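You operate a simulated robot arm through the tools that you are given. There is no shell and no other tool. Be economical: measure what you need, move in short steps, check, and stop when the job is done.

You run a simulated robot arm. Do the job below in one go: nothing can be reset, and whatever is moved stays where it is left.

## Task
Take the yellow hand scanner and leave it on top of the small blue box set.

It is judged by the outcome, as a careful person would: the job done as asked, and still so three seconds after it is handed in. It fails if anything else is knocked over, pushed out of place, dropped, spilled or broken.

## Robot
A 6-joint arm with a two-finger parallel gripper, fixed in place. Base frame: the origin is at the foot of the arm, x ahead of it, y to its left, z up; the work surface is at about z = 0. Readings come in mm, rad, newtons and seconds.
With the tool pointing down near the work surface it reaches from about 140 to 580 mm from the base axis. Its first joint turns from -1.152 to 1.152 rad. Payload 2.1 kg.
The tool frame sits at the grasp point between the pads (the TCP): z along the fingers, y along the line on which they close. The tips reach 30 mm beyond it. The gripper opens to 94 mm. The fingers are 28 mm wide and 10 mm thick; the gripper's body (50 by 96 mm) begins 55 mm behind the TCP.
Orientation is that of the tool frame in the base frame, as [roll, pitch, yaw] about the fixed x, y, z axes, in that order (R = Rz(yaw) Ry(pitch) Rx(roll)). With the fingers straight down and closing along the base's y, the tool's x points along the base's -x, its y along +y and its z along -z.

## Interface
- The arm moves only by the tool apply_moves. Its argument "steps" is a list of rows, each a list of 3 entries, a list of its own where there are three numbers: the shift along the tool's x, y, z in units of 300 mm (1.0 is 300 mm), then the turn, a rotation vector about the tool's x, y, z in units of 45 degrees (1.0 is 45 degrees), then the closure in counts, from 0 (fully open) to 255 (shut). In form: [[[dx, dy, dz], [wx, wy, wz], jaw], ...]. A call has 1 to 10 rows; each row is the pose to reach, as a shift and turn from the pose commanded when the call began, along the tool's axes at that moment. A call with a number of a shift or a turn outside -1 to 1 is refused whole. Rows are played at 5 a second. More than 50 mm and 0.15 rad between two rows, or a gripper value outside its range, and nothing of the call is played. A pose out of reach is approached as far as the arm can. The call stops where the force on the tool passes 40 N (or 10 N more than at its start, if that is more) or the arm is blocked; 0.2 s more then pass. The fingers move at their own pace (about 72 mm/s each) and stop on an object; they squeeze with about 42 N. The grip force told is the motor's: it shows also when the fingers shut on nothing. Time passes only in rows, and 0.2 s behind the last, so rows that repeat a pose let the fingers close. The reply holds the time, the measured pose of the TCP, the force on the tool along the base axes, the opening and the grip force, in the units named above and with some noise.
- Cameras (640 x 400 px; columns grow to the right, rows downward): "scene" is fixed at [57.7, -374.1, 476.2]; the picture's right is [0.75, -0.66, 0.00], its down [-0.43, -0.48, -0.76] and it looks along [0.51, 0.57, -0.65] (base axes); focal length 214 px, centre (320, 200). "wrist" rides on the gripper at [-37, 0, -58] in the tool frame; the picture's right is [0.00, -1.00, 0.00], its down [0.97, 0.00, -0.24] and it looks along [0.24, 0.00, 0.97] (tool axes); focal length 218 px, centre (320, 200). There is no depth. A picture from a camera that has moved, and an enlarged one, comes with that camera's place and axes in the base frame and with its lens.
- grab_frame(camera): a new picture of that camera. The clock stands still meanwhile.
- enlarge(camera, box): a new picture of the part [left, top, right, bottom] of that camera's present view, enlarged. The clock stands still meanwhile.
- job_done(): hands the job in; it is judged then, once.

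Go step by step. Nothing tells you positions but the pictures and the camera data: compare them with the known pose of the tool, close in by small moves and look again before you grip or let go. The budget is 90 turns and 42 pictures, counting those below and the enlarged ones. Unless the task says otherwise, let go and move clear before handing in, and close with one line.

The tools are called after "Request:" as name(argument=value, ...) on one line, values as JSON. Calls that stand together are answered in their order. apply_moves: Moves the arm, as the interface text tells. Its arguments: {"type":"object","properties":{"steps":{"type":"array","items":{"type":"array"}}},"required":["steps"]} The other tools are called the same way: grab_frame (camera) takes a picture; enlarge (camera, box) takes an enlarged picture of a part of a camera's view; job_done () hands the job in.

At the start:

```text
time_s: 0.0
tool_pos: [320.0, 18.3, 334.4]
orientation: [3.139, 0.0, -3.14]
force: [0.6, -0.4, -0.2]
grip_width: 93.9
grasp_force: 0.0
```

scene: 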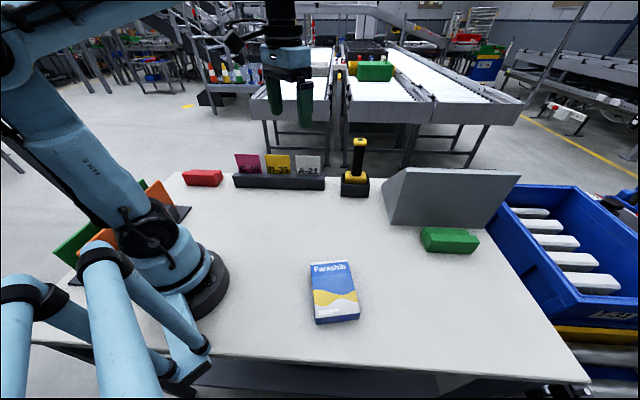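
wrist: 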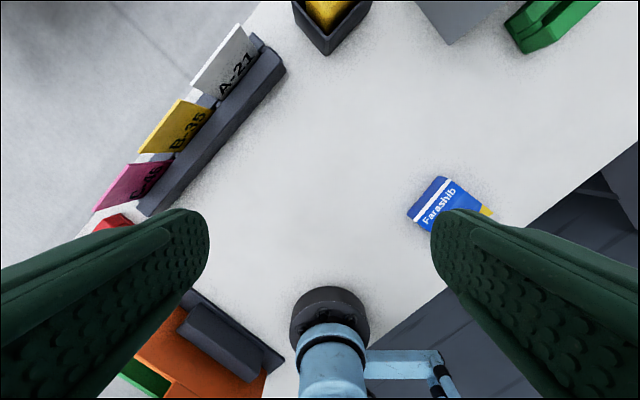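

The yellow scanner appears to stand in a dark holder behind the blue "Farashib" box. I'll look closer at both before moving.

Request:
enlarge(camera="scene", box=[310, 120, 410, 210])

Request:
enlarge(camera="scene", box=[280, 240, 390, 340])

```text
4.44 times, centred on (360, 165) of scene
camera zoom: at [57.7, -374.1, 476.2], right [0.75, -0.66, 0.0], down [-0.43, -0.48, -0.76], along [0.51, 0.57, -0.65], focal length 953 px, centre (142, 356)
```

zoom: 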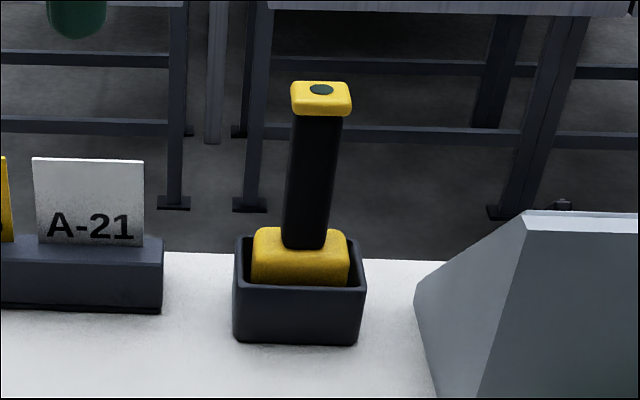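

```text
4.00 times, centred on (335, 290) of scene
camera zoom: at [57.7, -374.1, 476.2], right [0.75, -0.66, 0.0], down [-0.43, -0.48, -0.76], along [0.51, 0.57, -0.65], focal length 858 px, centre (260, -160)
```

zoom: 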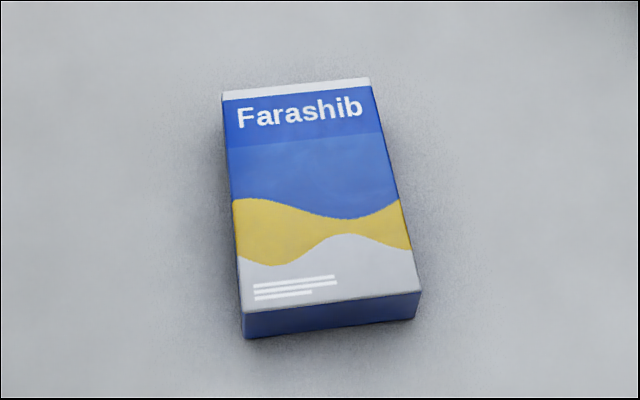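

The box lies flat with its centre near (239,-216), its top at about z=26 and its long axis at about 55° in the base frame. The scanner stands in its holder near (560,0), its top at about z=185. I'll move forward while staying high and look down on it.

Request:
apply_moves(steps=[[[-0.15, 0, 0], [0, 0, 0], 0], [[-0.3, 0, 0], [0, 0, 0], 0], [[-0.4, 0.03, 0], [0, 0, 0], 0], [[-0.4, 0.03, 0], [0, 0, 0], 0]])

Request:
grab_frame(camera="wrist")

```text
time_s: 1.0
tool_pos: [440.3, 26.1, 332.7]
orientation: [3.139, 0.001, 3.141]
force: [0.0, 0.8, -0.8]
grip_width: 94.0
grasp_force: 0.1
```

```text
37 pictures are left
camera wrist: at [477.1, 28.0, 392.3], right [0.0, -1.0, 0.0], down [-0.97, 0.0, 0.24], along [-0.24, 0.0, -0.97], focal length 218 px, centre (320, 200)
```

wrist: 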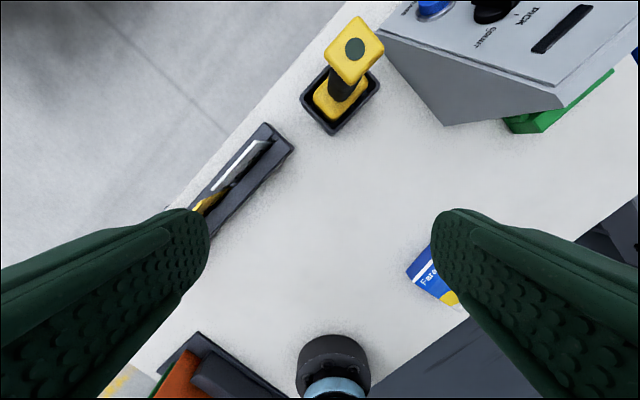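

Request:
enlarge(camera="wrist", box=[280, 0, 420, 150])

```text
2.67 times, centred on (350, 75) of wrist
camera zoom: at [477.1, 28.0, 392.3], right [0.0, -1.0, 0.0], down [-0.97, 0.0, 0.24], along [-0.24, 0.0, -0.97], focal length 582 px, centre (240, 533)
```

zoom: 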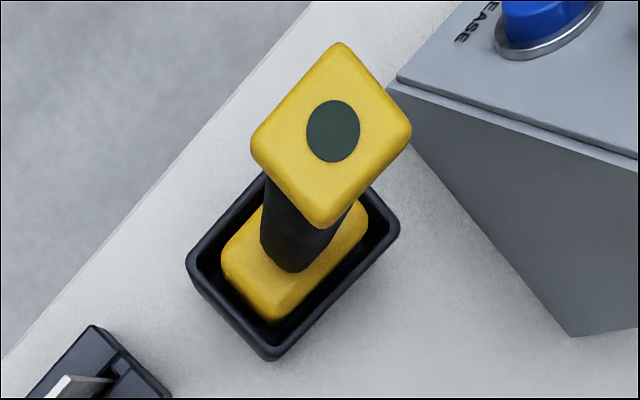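

The cap's centre triangulates to about (554,0,187). The cap is square-edged at 45°, with its long side and the scanner head's long side along the (1,-1) direction. I'll turn 45° so the fingers close along (1,1), clear of the console, and move above it.

Request:
apply_moves(steps=[[[-0.06, -0.015, 0], [0, 0, 0.167], 0], [[-0.12, -0.03, 0], [0, 0, 0.333], 0], [[-0.18, -0.045, 0], [0, 0, 0.5], 0], [[-0.24, -0.06, 0], [0, 0, 0.667], 0], [[-0.31, -0.075, 0.0], [0, 0, 0.833], 0], [[-0.38, -0.088, 0.0], [0, 0, 1.0], 0], [[-0.38, -0.088, 0.1], [0, 0, 1.0], 0], [[-0.38, -0.088, 0.1], [0, 0, 1.0], 0]])

Request:
grab_frame(camera="wrist")

Request:
grab_frame(camera="scene")

```text
time_s: 2.8
tool_pos: [519.9, 0.3, 283.4]
orientation: [3.138, -0.001, 2.354]
force: [-0.9, -0.1, 0.4]
grip_width: 94.2
grasp_force: 0.0
out of reach, approached as far as the arm can: row 3, 4, 5, 6, 7, 8
```

```text
35 pictures are left
camera wrist: at [546.7, -24.7, 342.0], right [-0.71, -0.71, 0.0], down [-0.69, 0.69, 0.24], along [-0.17, 0.17, -0.97], focal length 218 px, centre (320, 200)
```

wrist: 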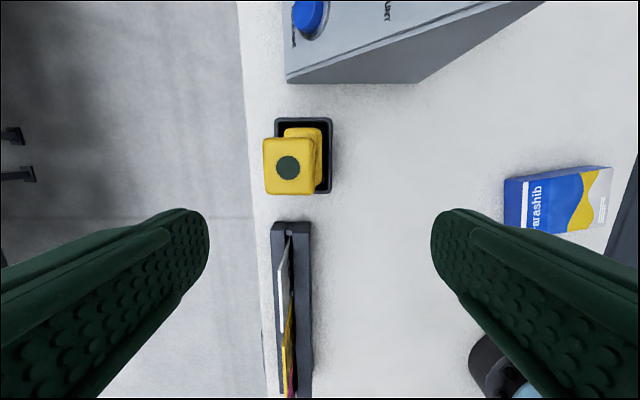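

```text
34 pictures are left
```

scene: 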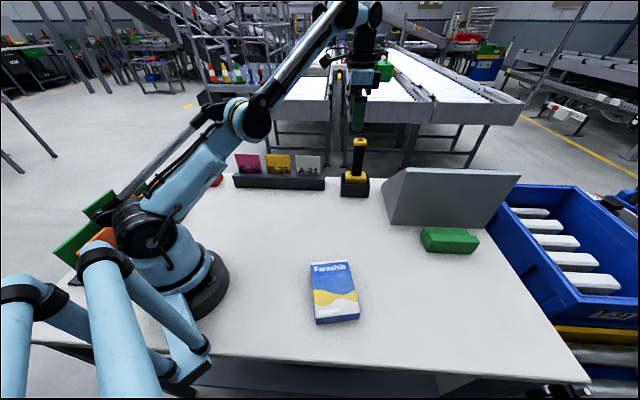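

At this height the arm falls short at x≈520 with the tool vertical. Leaning the tool about 25° about its closing axis, with the wrist back toward the base, should gain reach and still keep the pads flat on the handle.

Request:
apply_moves(steps=[[[0, 0, 0], [0, -0.14, 0], 0], [[0, 0, 0], [0, -0.28, 0], 0], [[0, 0, 0], [0, -0.42, 0], 0], [[0, 0, 0], [0, -0.556, 0], 0], [[0, 0, 0], [0, -0.556, 0], 0]])

```text
time_s: 4.0
tool_pos: [520.9, 0.6, 283.4]
orientation: [3.14, 0.439, 2.357]
force: [-0.4, 0.6, -0.4]
grip_width: 93.8
grasp_force: 0.0
```

The tilt is done. Next I'll move just above the cap at (554,0,240) and check the alignment.

Request:
apply_moves(steps=[[[-0.006, 0.038, 0.08], [0, 0, 0], 0], [[-0.011, 0.076, 0.163], [0, 0, 0], 0], [[-0.011, 0.076, 0.163], [0, 0, 0], 0]])

Request:
grab_frame(camera="wrist")

Request:
enlarge(camera="scene", box=[310, 80, 410, 210])

```text
time_s: 4.8
tool_pos: [563.0, 1.1, 251.2]
orientation: [-3.141, 0.436, 2.356]
force: [-0.2, 0.1, -0.8]
grip_width: 94.0
grasp_force: 0.0
out of reach, approached as far as the arm can: row 1, 2, 3
```

```text
33 pictures are left
camera wrist: at [570.1, -4.3, 320.3], right [-0.71, -0.71, 0.0], down [-0.69, 0.69, -0.19], along [0.14, -0.14, -0.98], focal length 218 px, centre (320, 200)
```

wrist: 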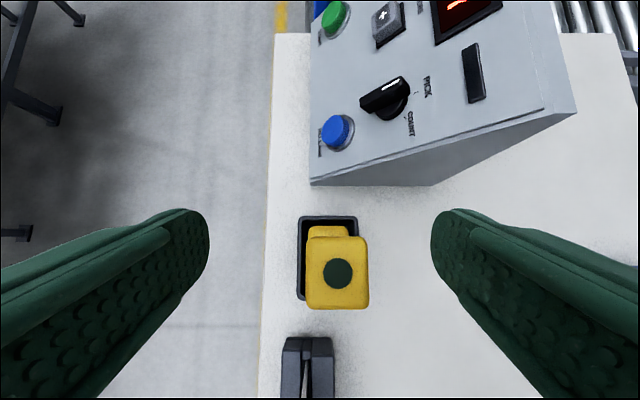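

```text
3.08 times, centred on (360, 145) of scene
camera zoom: at [57.7, -374.1, 476.2], right [0.75, -0.66, 0.0], down [-0.43, -0.48, -0.76], along [0.51, 0.57, -0.65], focal length 660 px, centre (197, 369)
```

zoom: 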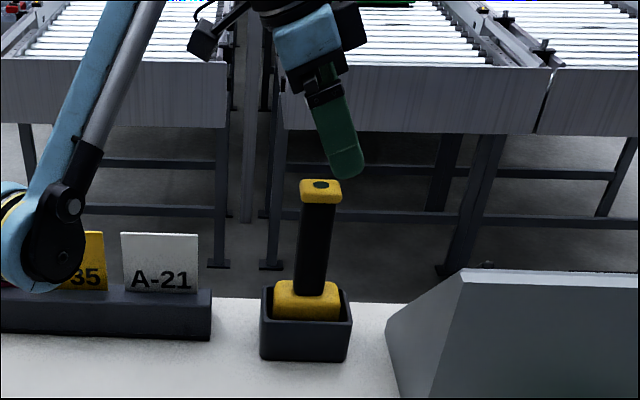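

The cap's centre is confirmed at about (552,0.5), and the arm reaches this height when tilted. I'll lower partway first.

Request:
apply_moves(steps=[[[0.042, -0.013, 0.065], [0, 0, 0], 0], [[0.084, -0.026, 0.13], [0, 0, 0], 0], [[0.084, -0.026, 0.13], [0, 0, 0], 0]])

```text
time_s: 5.6
tool_pos: [583.6, 4.8, 233.2]
orientation: [3.141, 0.435, 2.355]
force: [-0.7, 0.5, -0.1]
grip_width: 93.7
grasp_force: 0.0
out of reach, approached as far as the arm can: row 1, 2, 3
```

The arm isn't following the shift I asked for, so some joint limit may be acting. I'll look at its configuration.

Request:
grab_frame(camera="scene")

Request:
apply_moves(steps=[[[0, 0, -0.02], [0, 0, 0], 0], [[0, 0, -0.02], [0, 0, 0], 0]])

```text
31 pictures are left
```

scene: 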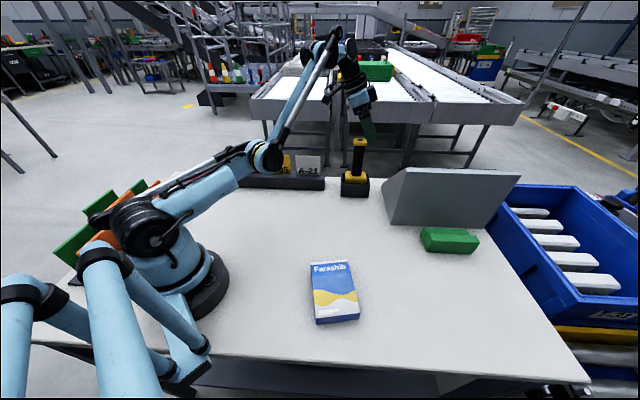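

```text
time_s: 6.2
tool_pos: [581.3, 6.6, 237.7]
orientation: [3.141, 0.436, 2.356]
force: [0.9, 0.9, 0.1]
grip_width: 93.8
grasp_force: 0.0
```

The arm has flipped elbow-down through the stretched pose, and the shoulder limit stops it from lowering. I'll raise it, take the tilt out and try to bring the elbow back up.

Request:
apply_moves(steps=[[[0.004, -0.044, -0.091], [0, 0.111, 0], 0], [[0.008, -0.087, -0.183], [0, 0.222, 0], 0], [[0.011, -0.131, -0.274], [0, 0.334, 0], 0], [[0.015, -0.174, -0.366], [0, 0.445, 0], 0], [[0.019, -0.218, -0.457], [0, 0.556, 0], 0], [[0.019, -0.218, -0.457], [0, 0.556, 0], 0]])

Request:
grab_frame(camera="scene")

```text
time_s: 7.6
tool_pos: [474.0, 5.2, 344.2]
orientation: [3.141, -0.001, 2.357]
force: [0.1, -0.8, 0.6]
grip_width: 94.1
grasp_force: 0.0
out of reach, approached as far as the arm can: row 4, 5, 6
```

```text
30 pictures are left
```

scene: 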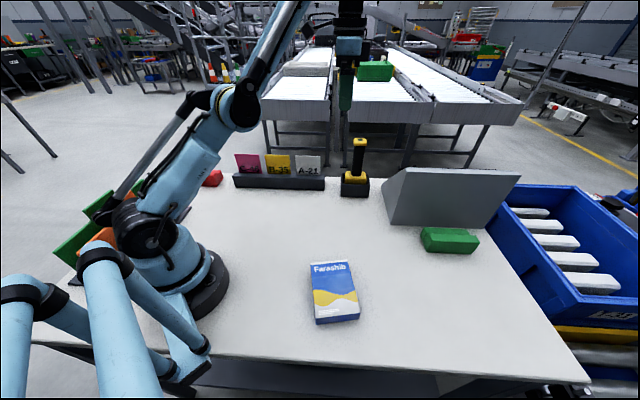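

It's now straight. I'll sweep down along the reach boundary to tip the elbow up, then pull inward.

Request:
apply_moves(steps=[[[-0.094, 0.094, 0.067], [0, 0, 0], 0], [[-0.141, 0.141, 0.2], [0, 0, 0], 0], [[-0.047, 0.047, 0.25], [0, 0, 0], 0], [[0.059, -0.059, 0.25], [0, 0, 0], 0], [[0.141, -0.141, 0.25], [0, 0, 0], 0], [[0.141, -0.141, 0.25], [0, 0, 0], 0]])

Request:
grab_frame(camera="scene")

```text
time_s: 9.0
tool_pos: [465.6, 5.8, 270.9]
orientation: [3.141, -0.001, 2.356]
force: [-0.2, -0.5, 1.1]
grip_width: 94.0
grasp_force: 0.0
out of reach, approached as far as the arm can: row 1, 2, 4, 5, 6
```

```text
29 pictures are left
```

scene: 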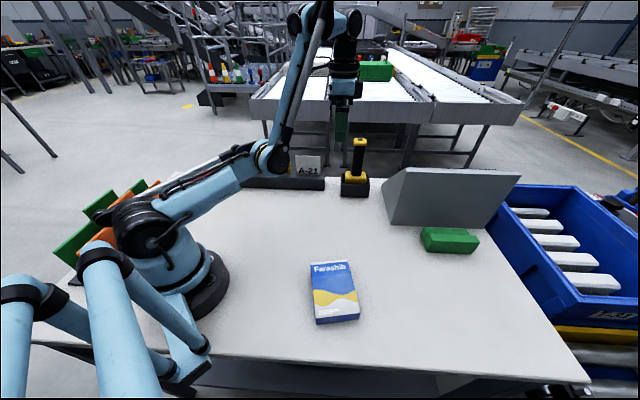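

It's still elbow-down. Straightening with the shoulder at its lower limit and then pressing down should tip the elbow up, but that has to happen over empty table. I'll swing to the right first, staying high.

Request:
apply_moves(steps=[[[-0.11, -0.12, -0.01], [0, 0, 0.133], 0], [[-0.207, -0.25, -0.02], [0, 0, 0.267], 0], [[-0.29, -0.39, -0.03], [0, 0, 0.4], 0], [[-0.358, -0.537, -0.04], [0, 0, 0.533], 0], [[-0.41, -0.691, -0.05], [0, 0, 0.667], 0], [[-0.446, -0.849, -0.06], [0, 0, 0.8], 0], [[-0.446, -0.849, -0.06], [0, 0, 0.8], 0]])

```text
time_s: 10.6
tool_pos: [377.7, -270.8, 288.7]
orientation: [3.14, 0.0, 1.729]
force: [-0.8, -0.5, 0.1]
grip_width: 94.0
grasp_force: 0.1
```

It swung clear. Now I'll tilt the fingers inward by about 40° while pulling back, so the wrist can go low without the tips touching the table.

Request:
apply_moves(steps=[[[0.045, -0.045, -0.007], [0.126, 0.126, 0], 0], [[0.09, -0.09, -0.015], [0.252, 0.252, 0], 0], [[0.134, -0.135, -0.022], [0.378, 0.378, 0], 0], [[0.179, -0.18, -0.03], [0.504, 0.504, 0], 0], [[0.223, -0.225, -0.037], [0.629, 0.629, 0], 0], [[0.223, -0.225, -0.037], [0.629, 0.629, 0], 0]])

Request:
grab_frame(camera="scene")

```text
time_s: 12.0
tool_pos: [310.2, -218.0, 298.9]
orientation: [-2.823, -0.307, 1.679]
force: [-0.5, 0.7, 0.0]
grip_width: 94.1
grasp_force: 0.0
out of reach, approached as far as the arm can: row 4, 5, 6
```

```text
28 pictures are left
```

scene: 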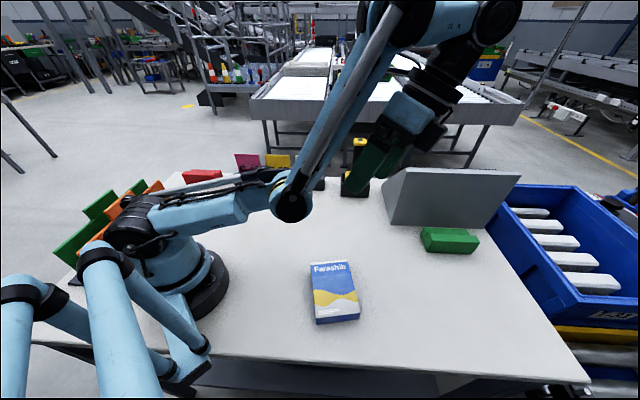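

The tilt ended near 25° at a wrist limit, which is fine. Now I'll stretch out and down along the boundary over the clear table.

Request:
apply_moves(steps=[[[-0.087, 0.089, -0.018], [0, 0, 0], 0], [[-0.196, 0.201, 0.001], [0, 0, 0], 0], [[-0.295, 0.301, 0.082], [0, 0, 0], 0], [[-0.381, 0.388, 0.186], [0, 0, 0], 0], [[-0.463, 0.471, 0.301], [0, 0, 0], 0], [[-0.463, 0.471, 0.301], [0, 0, 0], 0]])

Request:
grab_frame(camera="scene")

```text
time_s: 13.4
tool_pos: [414.9, -292.6, 128.4]
orientation: [-2.822, -0.307, 1.679]
force: [0.0, -0.3, 0.2]
grip_width: 94.3
grasp_force: 0.1
out of reach, approached as far as the arm can: row 4, 5, 6
```

```text
27 pictures are left
```

scene: 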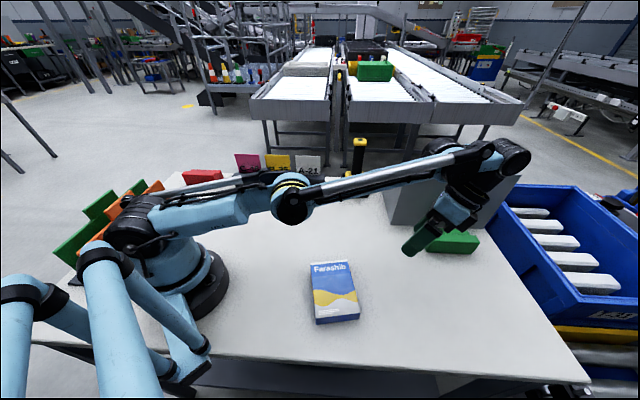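

It's almost straight. I'll press a little lower, then inward, watching the force and the tip height.

Request:
apply_moves(steps=[[[-0.037, 0.037, 0.049], [0, 0, 0], 0], [[-0.061, 0.061, 0.107], [0, 0, 0], 0], [[-0.069, 0.068, 0.168], [0, 0, 0], 0], [[-0.034, 0.032, 0.217], [0, 0, 0], 0], [[0.023, -0.027, 0.238], [0, 0, 0], 0], [[0.101, -0.107, 0.235], [0, 0, 0], 0], [[0.101, -0.107, 0.235], [0, 0, 0], 0]])

Request:
grab_frame(camera="scene")

```text
time_s: 15.0
tool_pos: [356.5, -252.4, 85.5]
orientation: [-2.824, -0.307, 1.679]
force: [0.6, 0.5, -0.5]
grip_width: 93.9
grasp_force: 0.0
out of reach, approached as far as the arm can: row 1, 2
```

```text
26 pictures are left
```

scene: 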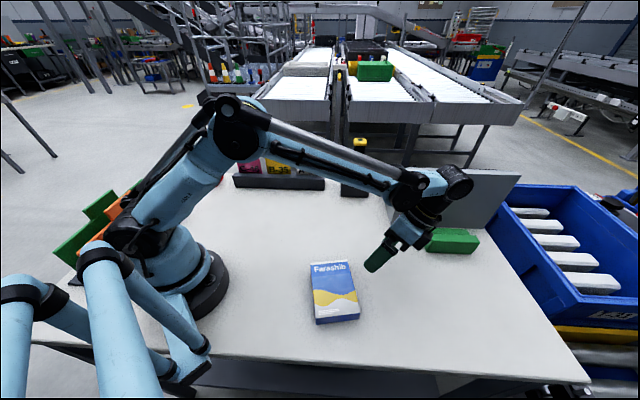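

The elbow is back up. Now I'll raise the arm and take the tilt out, keeping it well bent.

Request:
apply_moves(steps=[[[0.076, -0.077, -0.119], [-0.1, -0.1, 0], 0], [[0.153, -0.153, -0.238], [-0.2, -0.2, 0], 0], [[0.23, -0.23, -0.358], [-0.3, -0.3, 0], 0], [[0.306, -0.307, -0.477], [-0.401, -0.401, 0], 0], [[0.306, -0.307, -0.477], [-0.401, -0.401, 0], 0]])

```text
time_s: 16.2
tool_pos: [310.6, -218.9, 268.8]
orientation: [3.135, 0.005, 1.727]
force: [0.5, 0.0, 0.2]
grip_width: 93.6
grasp_force: 0.0
```

I'll swing back to straight ahead at this radius and return the yaw to 135°.

Request:
apply_moves(steps=[[[0.099, 0.087, 0], [0, 0, -0.134], 0], [[0.208, 0.163, 0], [0, 0, -0.267], 0], [[0.323, 0.228, 0], [0, 0, -0.4], 0], [[0.446, 0.28, 0], [0, 0, -0.534], 0], [[0.572, 0.319, 0], [0, 0, -0.667], 0], [[0.685, 0.342, 0], [0, 0, -0.801], 0], [[0.685, 0.342, 0], [0, 0, -0.801], 0]])

```text
time_s: 17.8
tool_pos: [380.4, 0.1, 268.3]
orientation: [3.138, 0.004, 2.359]
force: [0.1, 0.3, -0.6]
grip_width: 94.1
grasp_force: 0.0
```

Now I'll apply the 25° outward lean while still bent, moving to x≈460.

Request:
apply_moves(steps=[[[-0.047, 0.047, 0], [0, -0.139, 0], 0], [[-0.094, 0.094, 0], [0, -0.278, 0], 0], [[-0.142, 0.142, 0], [0, -0.417, 0], 0], [[-0.189, 0.189, 0], [0, -0.556, 0], 0], [[-0.189, 0.189, 0], [0, -0.556, 0], 0]])

```text
time_s: 19.0
tool_pos: [460.6, 0.4, 269.9]
orientation: [3.136, 0.443, 2.355]
force: [0.1, 0.8, -0.2]
grip_width: 94.1
grasp_force: 0.1
```

Request:
apply_moves(steps=[[[-0.054, 0.072, 0.056], [0, 0, 0], 0], [[-0.109, 0.145, 0.112], [0, 0, 0], 0], [[-0.163, 0.217, 0.168], [0, 0, 0], 0], [[-0.163, 0.217, 0.168], [0, 0, 0], 0]])

Request:
grab_frame(camera="wrist")

Request:
grab_frame(camera="scene")

```text
time_s: 20.0
tool_pos: [552.6, -1.4, 245.4]
orientation: [3.137, 0.441, 2.354]
force: [0.1, -0.8, -0.2]
grip_width: 93.7
grasp_force: 0.1
```

```text
25 pictures are left
camera wrist: at [558.8, -6.7, 313.0], right [-0.71, -0.71, 0.0], down [-0.69, 0.69, -0.2], along [0.14, -0.14, -0.98], focal length 218 px, centre (320, 200)
```

wrist: 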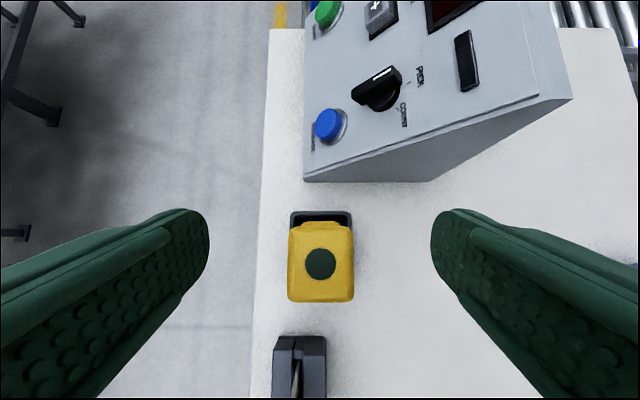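

```text
24 pictures are left
```

scene: 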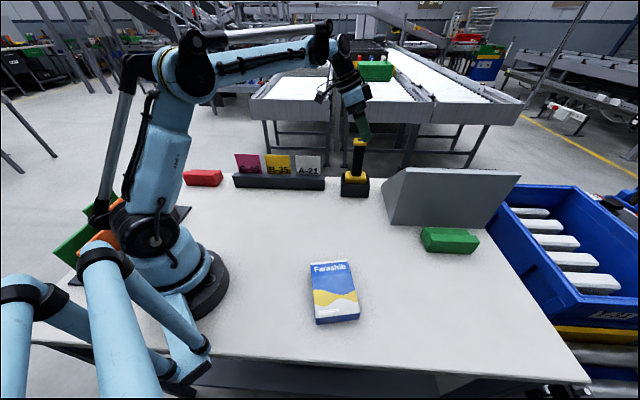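

The fingers straddle the cap symmetrically. I'll descend to z≈170, open.

Request:
apply_moves(steps=[[[0.037, 0.001, 0.075], [0, 0, 0], 0], [[0.073, 0.002, 0.15], [0, 0, 0], 0], [[0.11, 0.002, 0.225], [0, 0, 0], 0], [[0.11, 0.002, 0.225], [0, 0, 0], 0]])

Request:
enlarge(camera="scene", box=[310, 90, 410, 210])

Request:
grab_frame(camera="wrist")

```text
time_s: 21.0
tool_pos: [552.2, -0.1, 169.2]
orientation: [3.138, 0.441, 2.356]
force: [-1.0, 0.6, 0.2]
grip_width: 94.1
grasp_force: 0.0
```

```text
3.33 times, centred on (360, 150) of scene
camera zoom: at [57.7, -374.1, 476.2], right [0.75, -0.66, 0.0], down [-0.43, -0.48, -0.76], along [0.51, 0.57, -0.65], focal length 715 px, centre (187, 367)
```

zoom: 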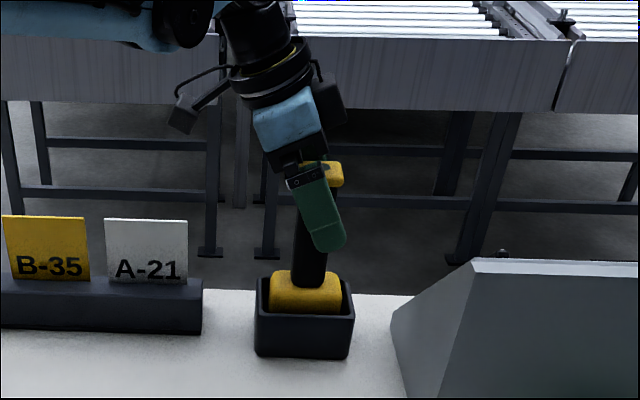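

```text
22 pictures are left
camera wrist: at [558.5, -5.7, 237.7], right [-0.71, -0.71, 0.0], down [-0.69, 0.69, -0.2], along [0.14, -0.14, -0.98], focal length 218 px, centre (320, 200)
```

wrist: 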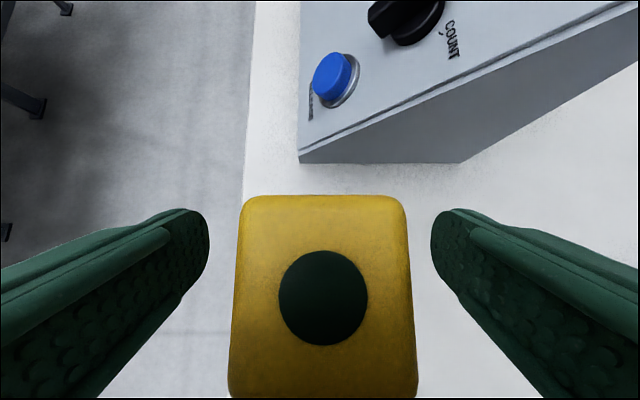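

The cap sits near the finger roots, so I'll rise 8 mm to centre the pads on it and then close.

Request:
apply_moves(steps=[[[-0.011, 0, -0.024], [0, 0, 0], 0], [[-0.011, 0, -0.024], [0, 0, 0], 255], [[-0.011, 0, -0.024], [0, 0, 0], 255], [[-0.011, 0, -0.024], [0, 0, 0], 255], [[-0.011, 0, -0.024], [0, 0, 0], 255], [[-0.011, 0, -0.024], [0, 0, 0], 255]])

Request:
enlarge(camera="scene", box=[310, 90, 410, 210])

```text
time_s: 22.4
tool_pos: [553.0, -0.7, 177.6]
orientation: [3.137, 0.444, 2.356]
force: [-1.2, -1.2, 1.8]
grip_width: 39.9
grasp_force: 42.3
```

```text
3.33 times, centred on (360, 150) of scene
camera zoom: at [57.6, -374.1, 476.2], right [0.75, -0.66, 0.0], down [-0.43, -0.48, -0.76], along [0.51, 0.57, -0.65], focal length 715 px, centre (187, 367)
```

zoom: 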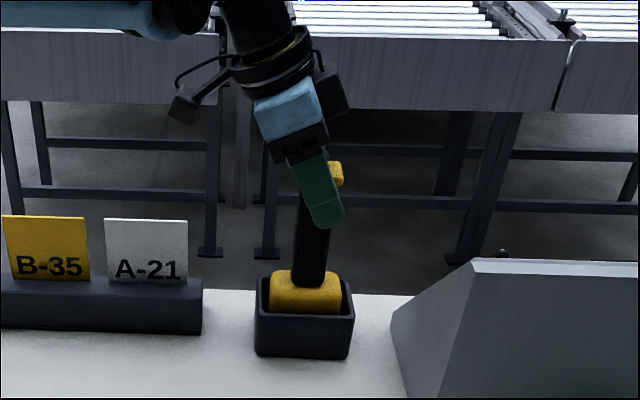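

I have a grip at 39.9 mm with 42 N. Lifting straight up.

Request:
apply_moves(steps=[[[-0.021, 0, -0.045], [0, 0, 0], 255], [[-0.042, 0, -0.09], [0, 0, 0], 255], [[-0.064, 0, -0.136], [0, 0, 0], 255], [[-0.092, 0, -0.196], [0, 0, 0], 255], [[-0.092, 0, -0.196], [0, 0, 0], 255]])

Request:
enlarge(camera="scene", box=[310, 70, 410, 210])

```text
time_s: 23.6
tool_pos: [552.0, 0.0, 243.2]
orientation: [3.138, 0.441, 2.354]
force: [0.0, -1.4, -1.6]
grip_width: 39.9
grasp_force: 42.2
```

```text
2.86 times, centred on (360, 140) of scene
camera zoom: at [57.7, -374.1, 476.2], right [0.75, -0.66, 0.0], down [-0.43, -0.48, -0.76], along [0.51, 0.57, -0.65], focal length 613 px, centre (206, 371)
```

zoom: 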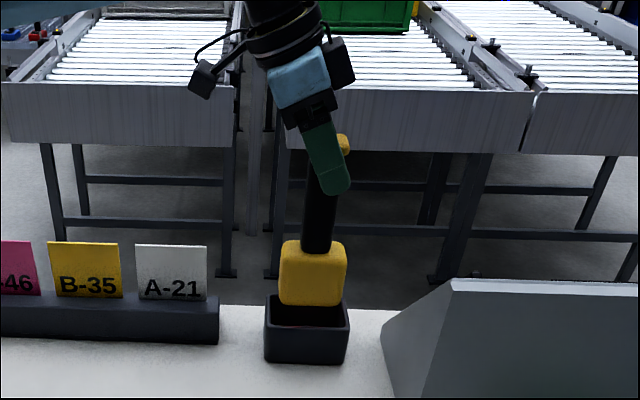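

The scanner came out of the holder cleanly, hanging upright with its bottom at about z=76. I'll carry it in toward the box in two stages.

Request:
apply_moves(steps=[[[0.014, -0.104, -0.014], [0, 0, 0], 255], [[0.029, -0.207, -0.028], [0, 0, 0], 255], [[0.043, -0.311, -0.042], [0, 0, 0], 255], [[0.057, -0.415, -0.056], [0, 0, 0], 255], [[0.072, -0.518, -0.07], [0, 0, 0], 255], [[0.086, -0.622, -0.084], [0, 0, 0], 255], [[0.086, -0.622, -0.084], [0, 0, 0], 255]])

```text
time_s: 25.2
tool_pos: [396.8, -109.0, 253.6]
orientation: [3.139, 0.442, 2.355]
force: [0.5, 0.4, -2.3]
grip_width: 39.8
grasp_force: 41.8
```

Request:
apply_moves(steps=[[[0.018, -0.102, -0.008], [-0.016, 0, -0.034], 255], [[0.036, -0.203, -0.017], [-0.031, 0, -0.067], 255], [[0.055, -0.305, -0.026], [-0.047, 0, -0.101], 255], [[0.073, -0.407, -0.034], [-0.063, 0, -0.135], 255], [[0.091, -0.508, -0.043], [-0.078, 0, -0.168], 255], [[0.109, -0.61, -0.051], [-0.094, 0, -0.202], 255], [[0.109, -0.61, -0.051], [-0.094, 0, -0.202], 255]])

Request:
grab_frame(camera="scene")

Request:
grab_frame(camera="wrist")

```text
time_s: 26.8
tool_pos: [241.4, -211.0, 253.4]
orientation: [3.138, 0.445, 2.532]
force: [-0.6, 0.3, -2.7]
grip_width: 39.8
grasp_force: 42.0
```

```text
19 pictures are left
```

scene: 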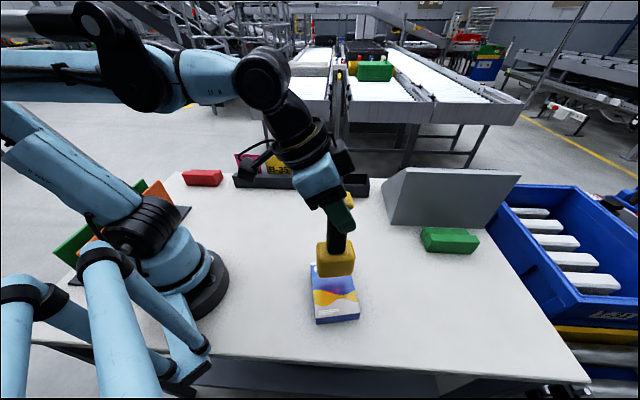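

```text
18 pictures are left
camera wrist: at [248.2, -216.3, 322.2], right [-0.57, -0.82, 0.0], down [-0.8, 0.56, -0.2], along [0.16, -0.11, -0.98], focal length 218 px, centre (320, 200)
```

wrist: 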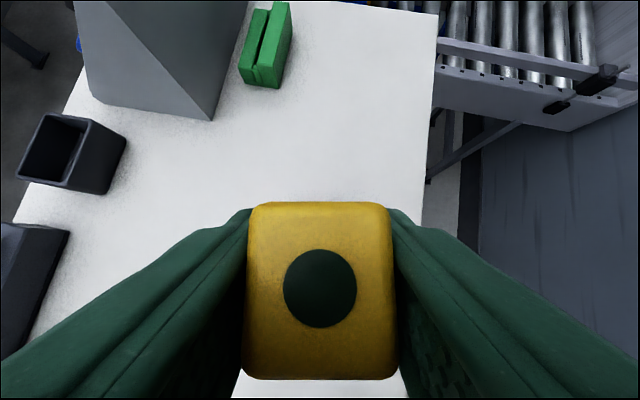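

Request:
enlarge(camera="scene", box=[260, 190, 410, 340])

```text
2.67 times, centred on (335, 265) of scene
camera zoom: at [57.6, -374.1, 476.2], right [0.75, -0.66, 0.0], down [-0.43, -0.48, -0.76], along [0.51, 0.57, -0.65], focal length 572 px, centre (280, 27)
```

zoom: 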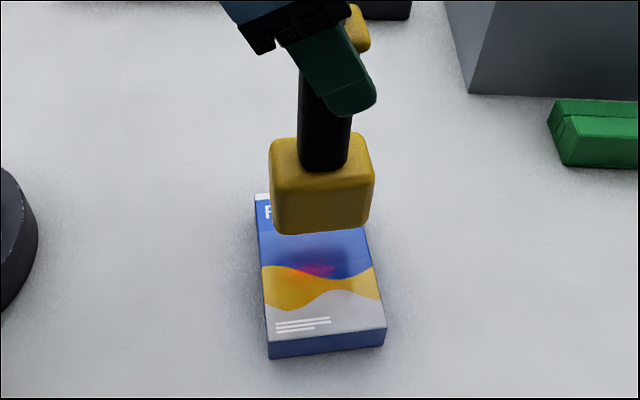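

The scanner hangs upright over the box with its edges parallel to it. I'll shift a few mm to centre it and lower it most of the way.

Request:
apply_moves(steps=[[[0.016, -0.008, 0.034], [0, 0, 0], 255], [[0.032, -0.016, 0.068], [0, 0, 0], 255], [[0.048, -0.024, 0.102], [0, 0, 0], 255], [[0.064, -0.024, 0.136], [0, 0, 0], 255], [[0.064, -0.024, 0.136], [0, 0, 0], 255]])

Request:
enlarge(camera="scene", box=[260, 190, 410, 340])

```text
time_s: 28.0
tool_pos: [238.2, -217.8, 207.4]
orientation: [3.141, 0.445, 2.53]
force: [-0.2, 0.3, -2.4]
grip_width: 39.9
grasp_force: 42.1
```

```text
2.67 times, centred on (335, 265) of scene
camera zoom: at [57.7, -374.1, 476.2], right [0.75, -0.66, 0.0], down [-0.43, -0.48, -0.76], along [0.51, 0.57, -0.65], focal length 572 px, centre (280, 27)
```

zoom: 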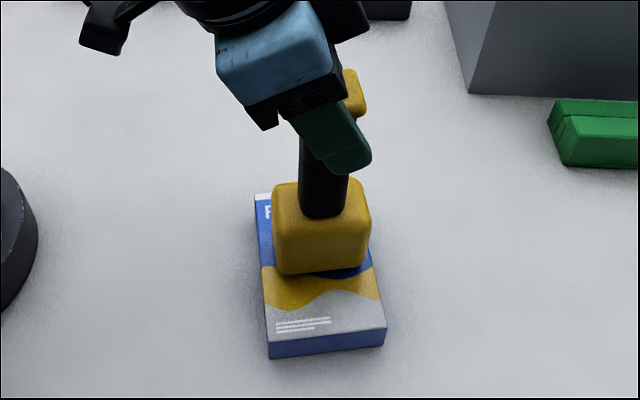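

About 12–14 mm remain. I'll lower in small steps and watch the force.

Request:
apply_moves(steps=[[[0.0043, 0, 0.009], [0, 0, 0], 255], [[0.0086, 0, 0.018], [0, 0, 0], 255], [[0.0129, 0, 0.027], [0, 0, 0], 255], [[0.0129, 0, 0.027], [0, 0, 0], 255]])

Request:
enlarge(camera="scene", box=[300, 240, 380, 300])

```text
time_s: 29.0
tool_pos: [237.2, -218.0, 199.2]
orientation: [3.14, 0.446, 2.53]
force: [1.1, -0.8, 34.8]
grip_width: 39.9
grasp_force: 42.1
```

```text
6.67 times, centred on (340, 270) of scene
camera zoom: at [57.6, -374.1, 476.3], right [0.75, -0.66, 0.0], down [-0.43, -0.48, -0.76], along [0.51, 0.57, -0.65], focal length 1430 px, centre (187, -267)
```

zoom: 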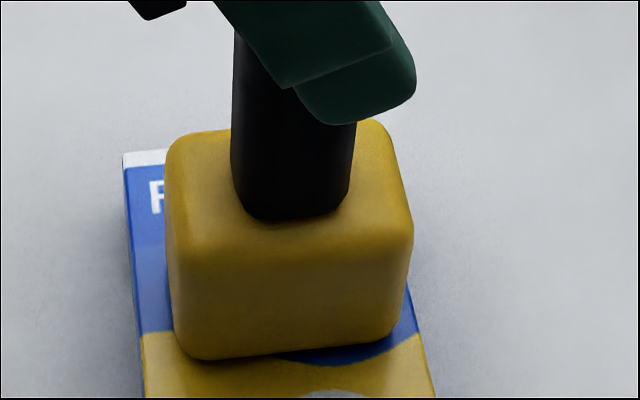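

It's touching the box with about 35 N. I'll ease up a little to unload before releasing.

Request:
apply_moves(steps=[[[-0.0014, 0, -0.003], [0, 0, 0], 255], [[-0.0014, 0, -0.003], [0, 0, 0], 255]])

```text
time_s: 29.6
tool_pos: [237.3, -217.1, 200.5]
orientation: [3.139, 0.444, 2.53]
force: [5.8, -3.1, 8.4]
grip_width: 39.8
grasp_force: 41.9
```

Request:
apply_moves(steps=[[[-0.0004, 0, -0.001], [0, 0, 0], 255], [[-0.0004, 0, -0.001], [0, 0, 0], 142], [[-0.0004, 0, -0.001], [0, 0, 0], 132], [[-0.0004, 0, -0.001], [0, 0, 0], 100], [[-0.0004, 0, -0.001], [0, 0, 0], 40], [[-0.0004, 0, -0.001], [0, 0, 0], 0], [[-0.0004, 0, -0.001], [0, 0, 0], 0]])

Request:
grab_frame(camera="scene")

Request:
grab_frame(camera="wrist")

```text
time_s: 31.2
tool_pos: [237.4, -217.3, 201.4]
orientation: [3.14, 0.444, 2.532]
force: [0.8, 0.6, -0.6]
grip_width: 94.1
grasp_force: 0.1
```

```text
14 pictures are left
```

scene: 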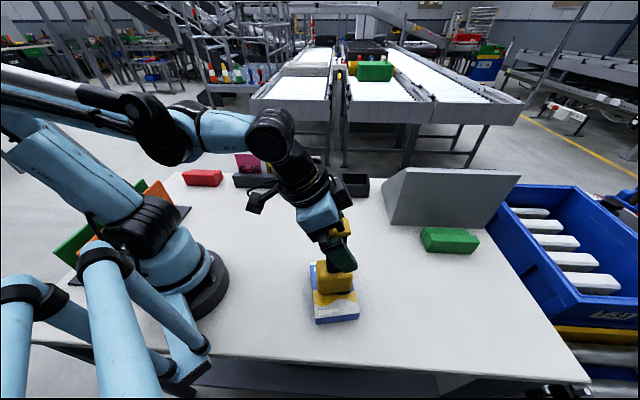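

```text
13 pictures are left
camera wrist: at [244.5, -222.3, 268.7], right [-0.57, -0.82, 0.0], down [-0.8, 0.56, -0.2], along [0.16, -0.11, -0.98], focal length 218 px, centre (320, 200)
```

wrist: 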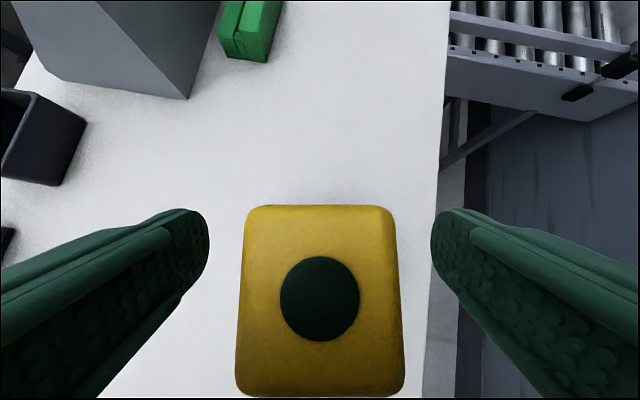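

It's released and standing upright. I'll back the fingers straight off along their own axis.

Request:
apply_moves(steps=[[[0, 0, -0.1], [0, 0, 0], 0], [[0, 0, -0.2], [0, 0, 0], 0], [[0, 0, -0.32], [0, 0, 0], 0], [[0, 0, -0.44], [0, 0, 0], 0], [[0, 0, -0.44], [0, 0, 0], 0]])

Request:
grab_frame(camera="scene")

Request:
enlarge(camera="scene", box=[260, 190, 410, 340])

```text
time_s: 32.4
tool_pos: [189.5, -185.6, 319.1]
orientation: [3.137, 0.444, 2.531]
force: [-1.1, -1.2, -1.0]
grip_width: 93.9
grasp_force: 0.0
```

```text
12 pictures are left
```

scene: 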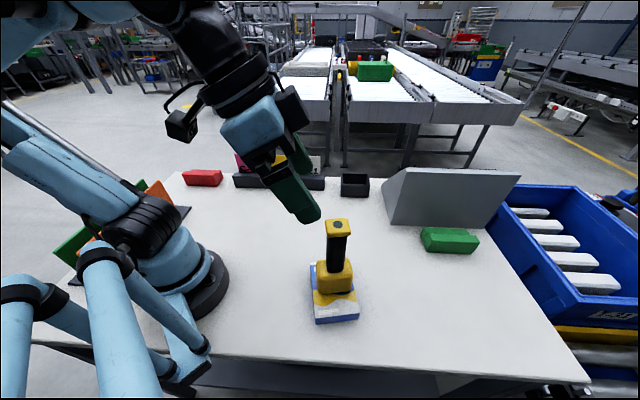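

```text
2.67 times, centred on (335, 265) of scene
camera zoom: at [57.6, -374.1, 476.2], right [0.75, -0.66, 0.0], down [-0.43, -0.48, -0.76], along [0.51, 0.57, -0.65], focal length 572 px, centre (280, 27)
```

zoom: 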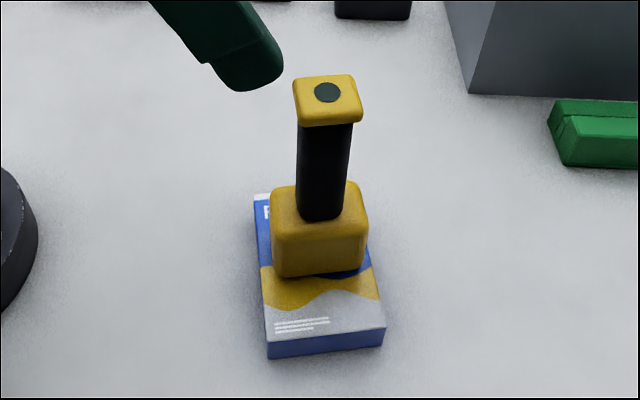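

The scanner stands upright and centred on the box, the gripper is clear, and nothing else has moved. I'm handing in.

Request:
job_done()

```text
The job is handed in.
```

The yellow scanner is standing upright on the small blue box; the gripper has let go and is clear, and in the last pictures nothing else looks disturbed.
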